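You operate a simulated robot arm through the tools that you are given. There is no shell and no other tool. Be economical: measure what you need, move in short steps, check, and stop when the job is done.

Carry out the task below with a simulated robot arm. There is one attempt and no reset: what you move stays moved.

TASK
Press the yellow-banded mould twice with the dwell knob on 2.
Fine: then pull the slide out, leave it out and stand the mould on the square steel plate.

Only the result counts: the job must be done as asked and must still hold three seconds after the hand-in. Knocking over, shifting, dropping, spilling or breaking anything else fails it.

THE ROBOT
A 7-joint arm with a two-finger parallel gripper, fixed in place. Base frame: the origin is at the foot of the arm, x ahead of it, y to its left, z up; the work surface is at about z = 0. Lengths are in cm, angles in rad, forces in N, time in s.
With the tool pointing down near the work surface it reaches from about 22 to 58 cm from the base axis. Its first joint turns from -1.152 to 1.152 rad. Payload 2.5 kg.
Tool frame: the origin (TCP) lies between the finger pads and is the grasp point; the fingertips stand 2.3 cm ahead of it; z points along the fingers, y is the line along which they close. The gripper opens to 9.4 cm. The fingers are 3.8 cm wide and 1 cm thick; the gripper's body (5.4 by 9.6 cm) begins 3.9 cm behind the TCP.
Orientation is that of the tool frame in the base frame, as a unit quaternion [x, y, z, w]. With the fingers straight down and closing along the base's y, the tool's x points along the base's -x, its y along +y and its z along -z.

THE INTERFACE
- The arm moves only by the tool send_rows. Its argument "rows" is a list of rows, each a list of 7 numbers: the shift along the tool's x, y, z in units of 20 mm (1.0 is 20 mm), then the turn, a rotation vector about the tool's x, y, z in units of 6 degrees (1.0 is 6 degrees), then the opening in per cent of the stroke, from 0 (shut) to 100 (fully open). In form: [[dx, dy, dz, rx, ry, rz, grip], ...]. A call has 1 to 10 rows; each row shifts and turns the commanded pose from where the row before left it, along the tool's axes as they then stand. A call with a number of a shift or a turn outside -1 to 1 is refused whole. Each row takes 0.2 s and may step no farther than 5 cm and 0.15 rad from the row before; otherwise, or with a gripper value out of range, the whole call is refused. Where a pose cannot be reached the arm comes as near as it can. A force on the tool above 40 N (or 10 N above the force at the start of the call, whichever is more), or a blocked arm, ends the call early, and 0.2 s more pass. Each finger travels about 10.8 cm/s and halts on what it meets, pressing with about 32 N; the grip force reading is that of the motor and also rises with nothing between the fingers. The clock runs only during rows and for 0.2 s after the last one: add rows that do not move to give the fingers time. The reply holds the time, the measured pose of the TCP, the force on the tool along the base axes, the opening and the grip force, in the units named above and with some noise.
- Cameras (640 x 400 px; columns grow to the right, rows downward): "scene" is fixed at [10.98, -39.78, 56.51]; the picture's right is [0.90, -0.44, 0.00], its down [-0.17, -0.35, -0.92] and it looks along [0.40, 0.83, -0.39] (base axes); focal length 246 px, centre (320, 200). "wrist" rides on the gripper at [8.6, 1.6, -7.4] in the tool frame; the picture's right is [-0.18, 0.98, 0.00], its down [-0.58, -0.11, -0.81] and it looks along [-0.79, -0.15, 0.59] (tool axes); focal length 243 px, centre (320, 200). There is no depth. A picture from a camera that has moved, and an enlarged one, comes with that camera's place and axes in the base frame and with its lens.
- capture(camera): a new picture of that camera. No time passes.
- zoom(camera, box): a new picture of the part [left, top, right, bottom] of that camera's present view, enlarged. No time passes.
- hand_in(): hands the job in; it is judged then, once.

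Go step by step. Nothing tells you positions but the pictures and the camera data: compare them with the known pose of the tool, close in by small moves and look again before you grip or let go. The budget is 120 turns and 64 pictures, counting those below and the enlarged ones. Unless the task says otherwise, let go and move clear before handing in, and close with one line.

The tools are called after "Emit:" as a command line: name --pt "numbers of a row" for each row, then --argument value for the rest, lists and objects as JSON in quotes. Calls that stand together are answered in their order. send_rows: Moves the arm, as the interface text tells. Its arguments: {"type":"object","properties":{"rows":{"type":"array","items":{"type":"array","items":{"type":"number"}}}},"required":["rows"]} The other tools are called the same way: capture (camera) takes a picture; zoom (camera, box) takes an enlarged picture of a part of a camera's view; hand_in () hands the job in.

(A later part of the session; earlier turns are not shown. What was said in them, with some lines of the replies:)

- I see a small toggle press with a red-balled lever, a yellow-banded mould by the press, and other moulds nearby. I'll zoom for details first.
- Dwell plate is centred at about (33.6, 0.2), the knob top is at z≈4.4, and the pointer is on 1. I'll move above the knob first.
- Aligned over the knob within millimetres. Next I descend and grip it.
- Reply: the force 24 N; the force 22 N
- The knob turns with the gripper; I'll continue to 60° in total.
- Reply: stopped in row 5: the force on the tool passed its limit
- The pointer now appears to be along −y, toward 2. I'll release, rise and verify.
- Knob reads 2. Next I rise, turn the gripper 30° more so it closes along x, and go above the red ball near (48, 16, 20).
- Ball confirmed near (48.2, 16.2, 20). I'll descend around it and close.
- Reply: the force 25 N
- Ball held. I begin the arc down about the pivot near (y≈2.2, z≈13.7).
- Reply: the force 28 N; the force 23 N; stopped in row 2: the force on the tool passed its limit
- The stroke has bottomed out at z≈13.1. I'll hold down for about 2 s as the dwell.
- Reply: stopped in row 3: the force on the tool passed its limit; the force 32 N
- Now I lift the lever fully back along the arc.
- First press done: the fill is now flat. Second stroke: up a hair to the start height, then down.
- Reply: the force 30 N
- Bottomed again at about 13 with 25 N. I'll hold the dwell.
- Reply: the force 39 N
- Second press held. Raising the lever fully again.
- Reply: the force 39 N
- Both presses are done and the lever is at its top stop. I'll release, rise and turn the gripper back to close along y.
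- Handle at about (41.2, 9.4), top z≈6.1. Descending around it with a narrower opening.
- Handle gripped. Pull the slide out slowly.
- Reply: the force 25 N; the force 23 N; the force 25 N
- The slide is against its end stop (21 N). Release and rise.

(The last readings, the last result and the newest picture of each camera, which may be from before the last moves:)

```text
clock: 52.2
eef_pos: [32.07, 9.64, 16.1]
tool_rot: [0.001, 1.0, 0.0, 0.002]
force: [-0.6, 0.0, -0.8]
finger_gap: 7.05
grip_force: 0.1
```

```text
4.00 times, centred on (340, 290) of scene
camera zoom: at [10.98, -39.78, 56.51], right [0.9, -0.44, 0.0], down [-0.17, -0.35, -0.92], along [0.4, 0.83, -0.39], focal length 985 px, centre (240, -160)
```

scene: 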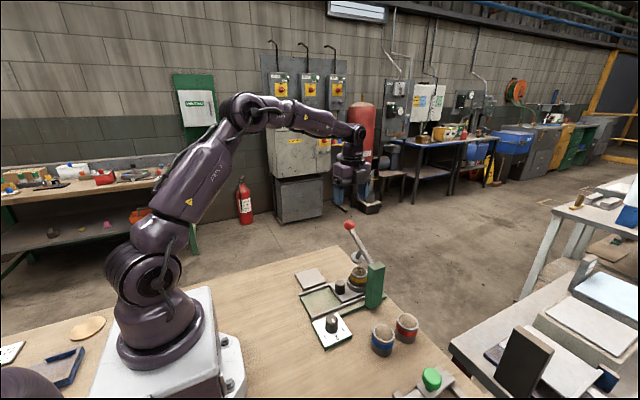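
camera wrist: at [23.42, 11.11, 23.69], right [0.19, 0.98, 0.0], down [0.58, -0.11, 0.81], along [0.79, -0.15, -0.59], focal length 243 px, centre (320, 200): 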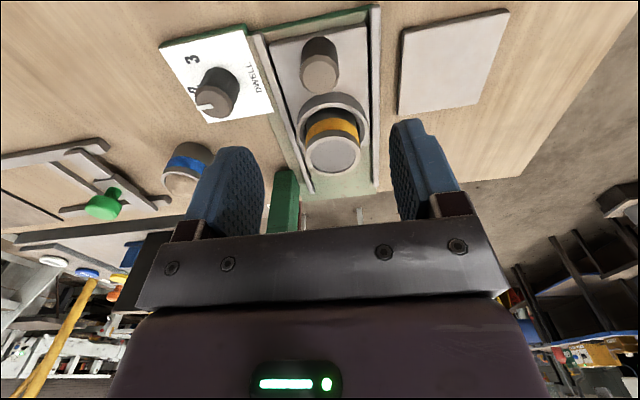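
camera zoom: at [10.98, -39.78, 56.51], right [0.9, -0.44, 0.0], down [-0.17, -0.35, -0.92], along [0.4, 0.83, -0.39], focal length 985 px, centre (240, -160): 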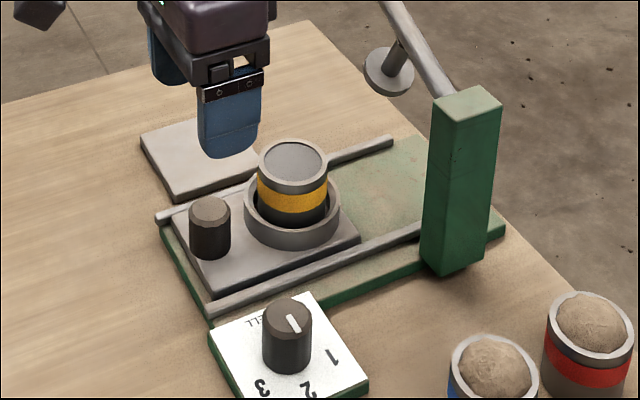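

Mould now at about (39.0, 9.4), top z≈7.3; steel plate centre about (36.35, 20.2). Next I go above the mould and partly down.

Emit:
send_rows --pt "-0.9 -0.12 0 0 0 0 75" --pt "-0.9 0 0 0 0 0 75" --pt "-0.9 0 0 0 0 0 75" --pt "-0.75 0 0 0 0 0 75" --pt "0 0 1 0 0 0 75" --pt "0 0 1 0 0 0 75" --pt "0 0 0 0 0 0 75"

Emit:
capture --camera "wrist"

Emit:
zoom --camera "scene" --box '[280, 240, 400, 340]'

```text
clock: 53.8
eef_pos: [38.9, 9.25, 12.16]
tool_rot: [0.0, 1.0, 0.0, 0.002]
force: [1.4, 0.4, 1.5]
finger_gap: 7.06
grip_force: 0.1
```

```text
26 pictures are left
camera wrist: at [30.27, 10.81, 19.71], right [0.19, 0.98, 0.0], down [0.58, -0.11, 0.81], along [0.79, -0.15, -0.59], focal length 243 px, centre (320, 200)
```

wrist: 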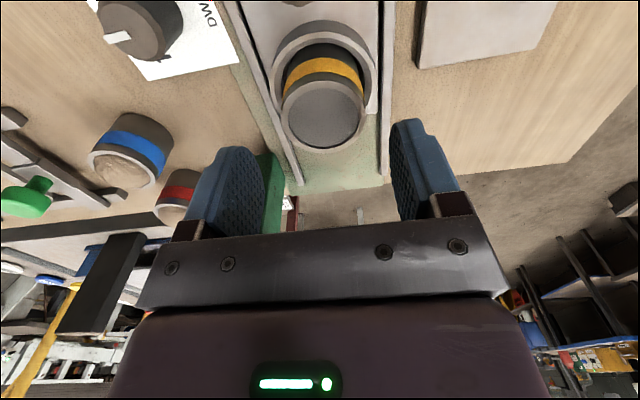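

```text
4.00 times, centred on (340, 290) of scene
camera zoom: at [10.98, -39.78, 56.51], right [0.9, -0.44, 0.0], down [-0.17, -0.35, -0.92], along [0.4, 0.83, -0.39], focal length 985 px, centre (240, -160)
```

zoom: 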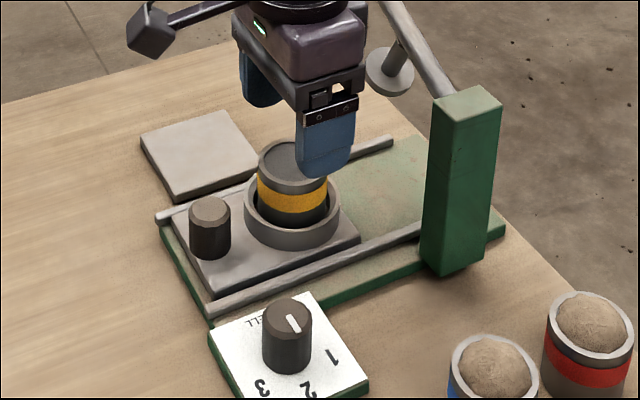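

Emit:
send_rows --pt "0.05 0.09 1 0 0 0 75" --pt "0 0 1 0 0 0 75" --pt "0 0 0.7 0 0 0 75" --pt "0 0 0.3 0 0 0 75" --pt "0 0 0 0 0 0 75"

Emit:
zoom --camera "scene" --box '[280, 240, 400, 340]'

Emit:
capture --camera "wrist"

```text
clock: 55.0
eef_pos: [38.9, 9.49, 6.13]
tool_rot: [0.001, 1.0, 0.001, 0.002]
force: [0.8, 0.6, 0.3]
finger_gap: 7.07
grip_force: 0.1
```

```text
4.00 times, centred on (340, 290) of scene
camera zoom: at [10.98, -39.78, 56.51], right [0.9, -0.44, 0.0], down [-0.17, -0.35, -0.92], along [0.4, 0.83, -0.39], focal length 985 px, centre (240, -160)
```

zoom: 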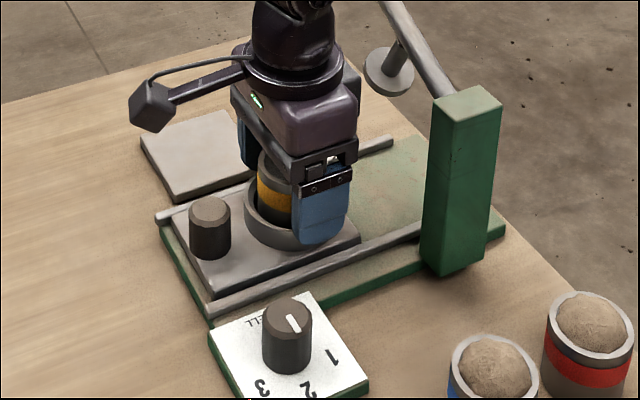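

```text
23 pictures are left
camera wrist: at [30.22, 11.02, 13.68], right [0.19, 0.98, 0.0], down [0.58, -0.11, 0.81], along [0.8, -0.15, -0.59], focal length 243 px, centre (320, 200)
```

wrist: 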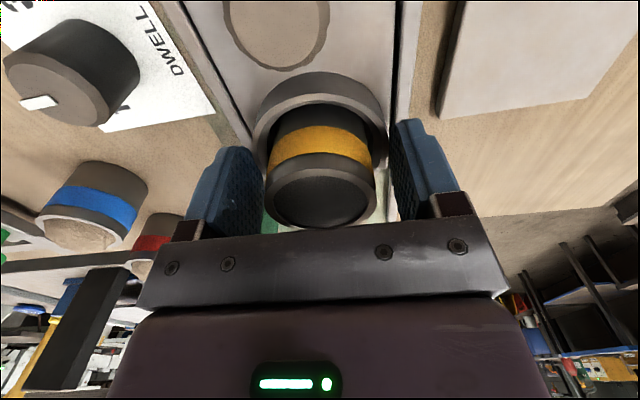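

Fingertips may be level with the locating ring's rim, so I rise about 0.8 cm before closing.

Emit:
send_rows --pt "0 0 -0.4 0 0 0 75" --pt "0 0 0 0 0 0 60" --pt "0 0 0 0 0 0 45" --pt "0 0 0 0 0 0 45" --pt "0 0 0 0 0 0 45"

Emit:
capture --camera "wrist"

```text
clock: 56.2
eef_pos: [38.78, 9.49, 6.9]
tool_rot: [0.0, 1.0, 0.0, 0.002]
force: [-0.6, 0.4, 1.4]
finger_gap: 4.94
grip_force: 31.5
```

```text
22 pictures are left
camera wrist: at [30.21, 11.0, 14.49], right [0.19, 0.98, 0.0], down [0.58, -0.11, 0.81], along [0.8, -0.15, -0.59], focal length 243 px, centre (320, 200)
```

wrist: 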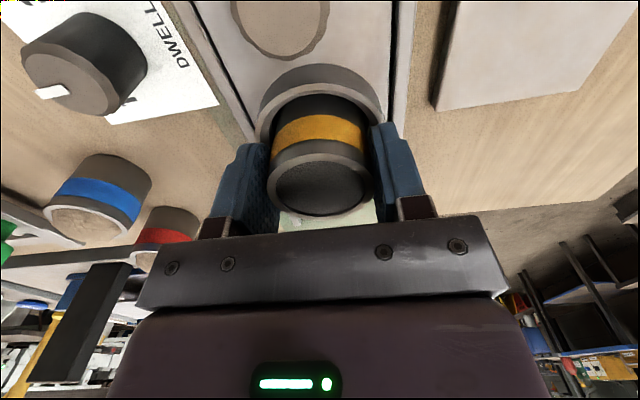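

Mould gripped (4.94 cm). Lift straight up slowly.

Emit:
send_rows --pt "0 0 0 0 0 0 35" --pt "0 0 -0.2 0 0 0 35" --pt "0 0 -0.5 0 0 0 35" --pt "0 0 -0.8 0 0 0 35" --pt "0 0 -0.8 0 0 0 35" --pt "0 0 -0.8 0 0 0 35" --pt "0 0 -0.5 0 0 0 35" --pt "0 0 0 0 0 0 35"

Emit:
zoom --camera "scene" --box '[280, 230, 400, 340]'

```text
clock: 58.0
eef_pos: [38.83, 9.35, 14.1]
tool_rot: [0.001, 1.0, 0.0, 0.003]
force: [0.3, -0.9, -4.2]
finger_gap: 4.96
grip_force: 31.7
```

```text
3.64 times, centred on (340, 285) of scene
camera zoom: at [10.99, -39.78, 56.51], right [0.9, -0.44, 0.0], down [-0.17, -0.35, -0.92], along [0.4, 0.83, -0.39], focal length 896 px, centre (247, -109)
```

zoom: 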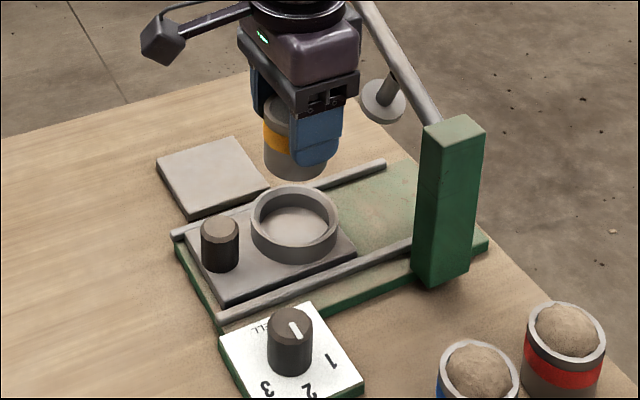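

Empty ring on the slide, mould in hand. Carry it to the plate centre.

Emit:
send_rows --pt "0.2 0.9 0 0 0 0 35" --pt "0.2 0.9 0 0 0 0 35" --pt "0.2 0.9 0 0 0 0 35" --pt "0.2 0.9 0 0 0 0 35" --pt "0.2 0.9 0 0 0 0 35" --pt "0.24 0.9 0 0 0 0 35" --pt "0 0 0.5 0 0 0 35" --pt "0 0 1 0 0 0 35" --pt "0 0 1 0 0 0 35" --pt "0 0 0.5 0 0 0 35"

Emit:
zoom --camera "scene" --box '[270, 230, 390, 340]'

Emit:
capture --camera "wrist"

```text
clock: 60.2
eef_pos: [36.37, 20.28, 8.16]
tool_rot: [0.001, 1.0, 0.0, 0.003]
force: [0.0, -0.2, -4.5]
finger_gap: 4.95
grip_force: 31.9
```

```text
3.64 times, centred on (330, 285) of scene
camera zoom: at [10.99, -39.78, 56.51], right [0.9, -0.44, 0.0], down [-0.17, -0.35, -0.92], along [0.4, 0.83, -0.39], focal length 896 px, centre (284, -109)
```

zoom: 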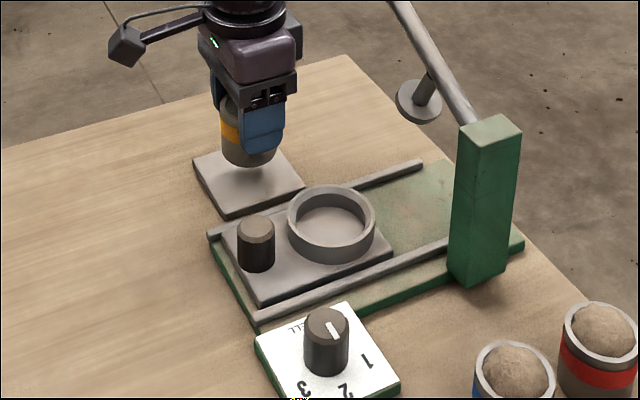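

```text
19 pictures are left
camera wrist: at [27.78, 21.79, 15.69], right [0.19, 0.98, 0.0], down [0.58, -0.11, 0.81], along [0.8, -0.15, -0.59], focal length 243 px, centre (320, 200)
```

wrist: 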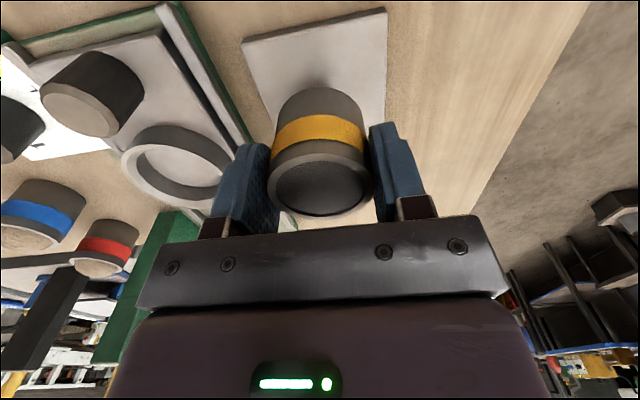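

Centred over the plate; about 3 cm to go. Lower in small steps.

Emit:
send_rows --pt "0 0 0.4 0 0 0 35" --pt "0 0 0.4 0 0 0 35" --pt "0 0 0.25 0 0 0 35" --pt "0 0 0 0 0 0 35"

Emit:
zoom --camera "scene" --box '[290, 250, 350, 300]'

```text
clock: 61.2
eef_pos: [36.41, 20.24, 6.03]
tool_rot: [0.0, 1.0, 0.0, 0.002]
force: [0.0, -0.1, -4.5]
finger_gap: 4.95
grip_force: 31.7
```

```text
8.00 times, centred on (320, 275) of scene
camera zoom: at [10.99, -39.78, 56.51], right [0.9, -0.44, 0.0], down [-0.17, -0.35, -0.92], along [0.4, 0.83, -0.39], focal length 1970 px, centre (320, -400)
```

zoom: 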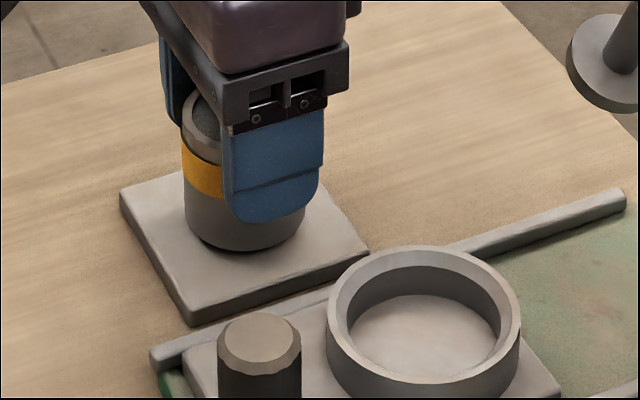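

Emit:
send_rows --pt "0 0 0.12 0 0 0 35" --pt "0 0 0.1 0 0 0 35" --pt "0 0 0 0 0 0 35"

```text
clock: 62.0
eef_pos: [36.46, 20.29, 5.57]
tool_rot: [0.0, 1.0, 0.0, 0.002]
force: [0.1, 0.5, -5.2]
finger_gap: 4.95
grip_force: 32.4
```

Emit:
send_rows --pt "0 0 0.08 0 0 0 35" --pt "0 0 0.08 0 0 0 35" --pt "0 0 0 0 0 0 35"

Emit:
zoom --camera "scene" --box '[290, 250, 350, 300]'

```text
clock: 62.8
eef_pos: [36.65, 20.27, 5.42]
tool_rot: [0.001, 1.0, 0.001, 0.003]
force: [-5.0, -2.6, 24.6]
finger_gap: 4.95
grip_force: 32.1
```

```text
8.00 times, centred on (320, 275) of scene
camera zoom: at [10.97, -39.79, 56.51], right [0.9, -0.44, 0.0], down [-0.17, -0.35, -0.92], along [0.4, 0.83, -0.39], focal length 1970 px, centre (320, -400)
```

zoom: 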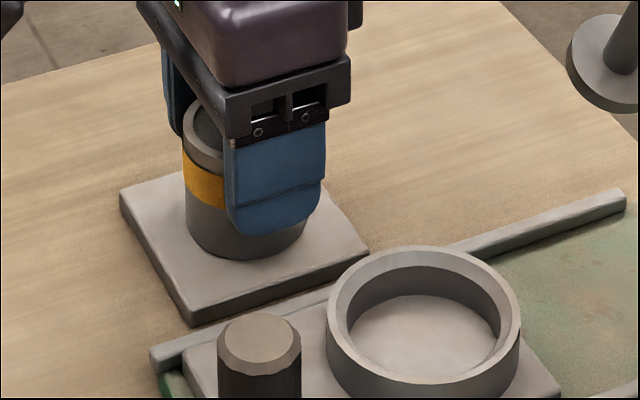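

Contact with the plate (24 N). I ease off slightly, open and rise straight up.

Emit:
send_rows --pt "0 0 -0.05 0 0 0 35" --pt "0 0 0 0 0 0 55" --pt "0 0 0 0 0 0 70" --pt "0 0 0 0 0 0 70" --pt "0 0 -0.5 0 0 0 70" --pt "0 0 -1 0 0 0 70" --pt "0 0 -1 0 0 0 70" --pt "0 0 -1 0 0 0 70" --pt "0 0 -1 0 0 0 70" --pt "0 0 -1 0 0 0 70"

Emit:
zoom --camera "scene" --box '[270, 210, 430, 370]'

Emit:
capture --camera "wrist"

```text
clock: 65.0
eef_pos: [36.37, 20.18, 16.51]
tool_rot: [0.001, 1.0, 0.0, 0.003]
force: [0.9, 0.3, -0.6]
finger_gap: 6.61
grip_force: 0.0
```

```text
2.50 times, centred on (350, 290) of scene
camera zoom: at [10.98, -39.78, 56.51], right [0.9, -0.44, 0.0], down [-0.17, -0.35, -0.92], along [0.4, 0.83, -0.39], focal length 616 px, centre (245, -25)
```

zoom: 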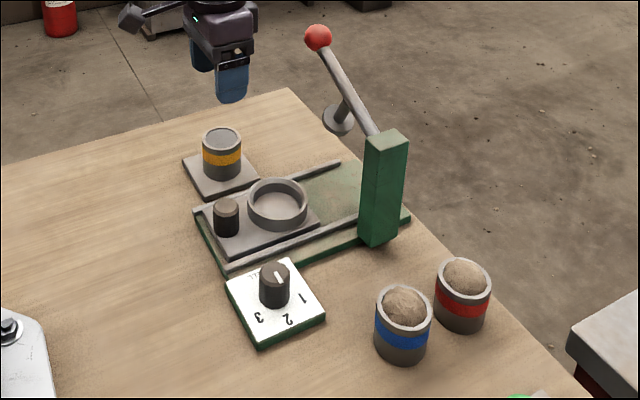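

```text
15 pictures are left
camera wrist: at [27.71, 21.75, 24.0], right [0.19, 0.98, 0.0], down [0.58, -0.11, 0.81], along [0.79, -0.15, -0.59], focal length 243 px, centre (320, 200)
```

wrist: 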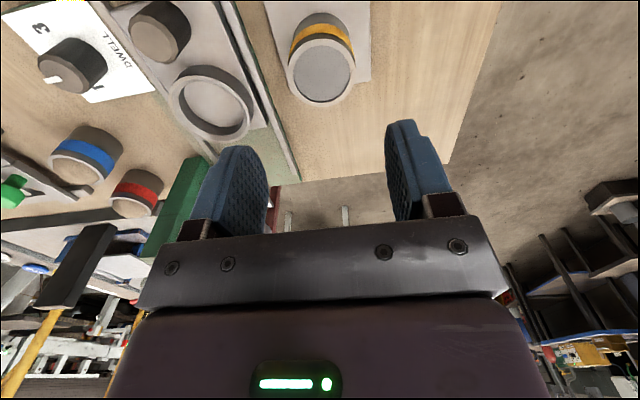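

The mould stands on the plate, the slide is out, the knob is on 2, the lever is up, and the gripper is clear. Handing in.

Emit:
hand_in

```text
The job is handed in.
```

I pressed the yellow-banded mould twice with the dwell knob on 2, pulled the slide out to its stop and left it out, and stood the mould on the square steel plate. The job is handed in, but no verdict came back.
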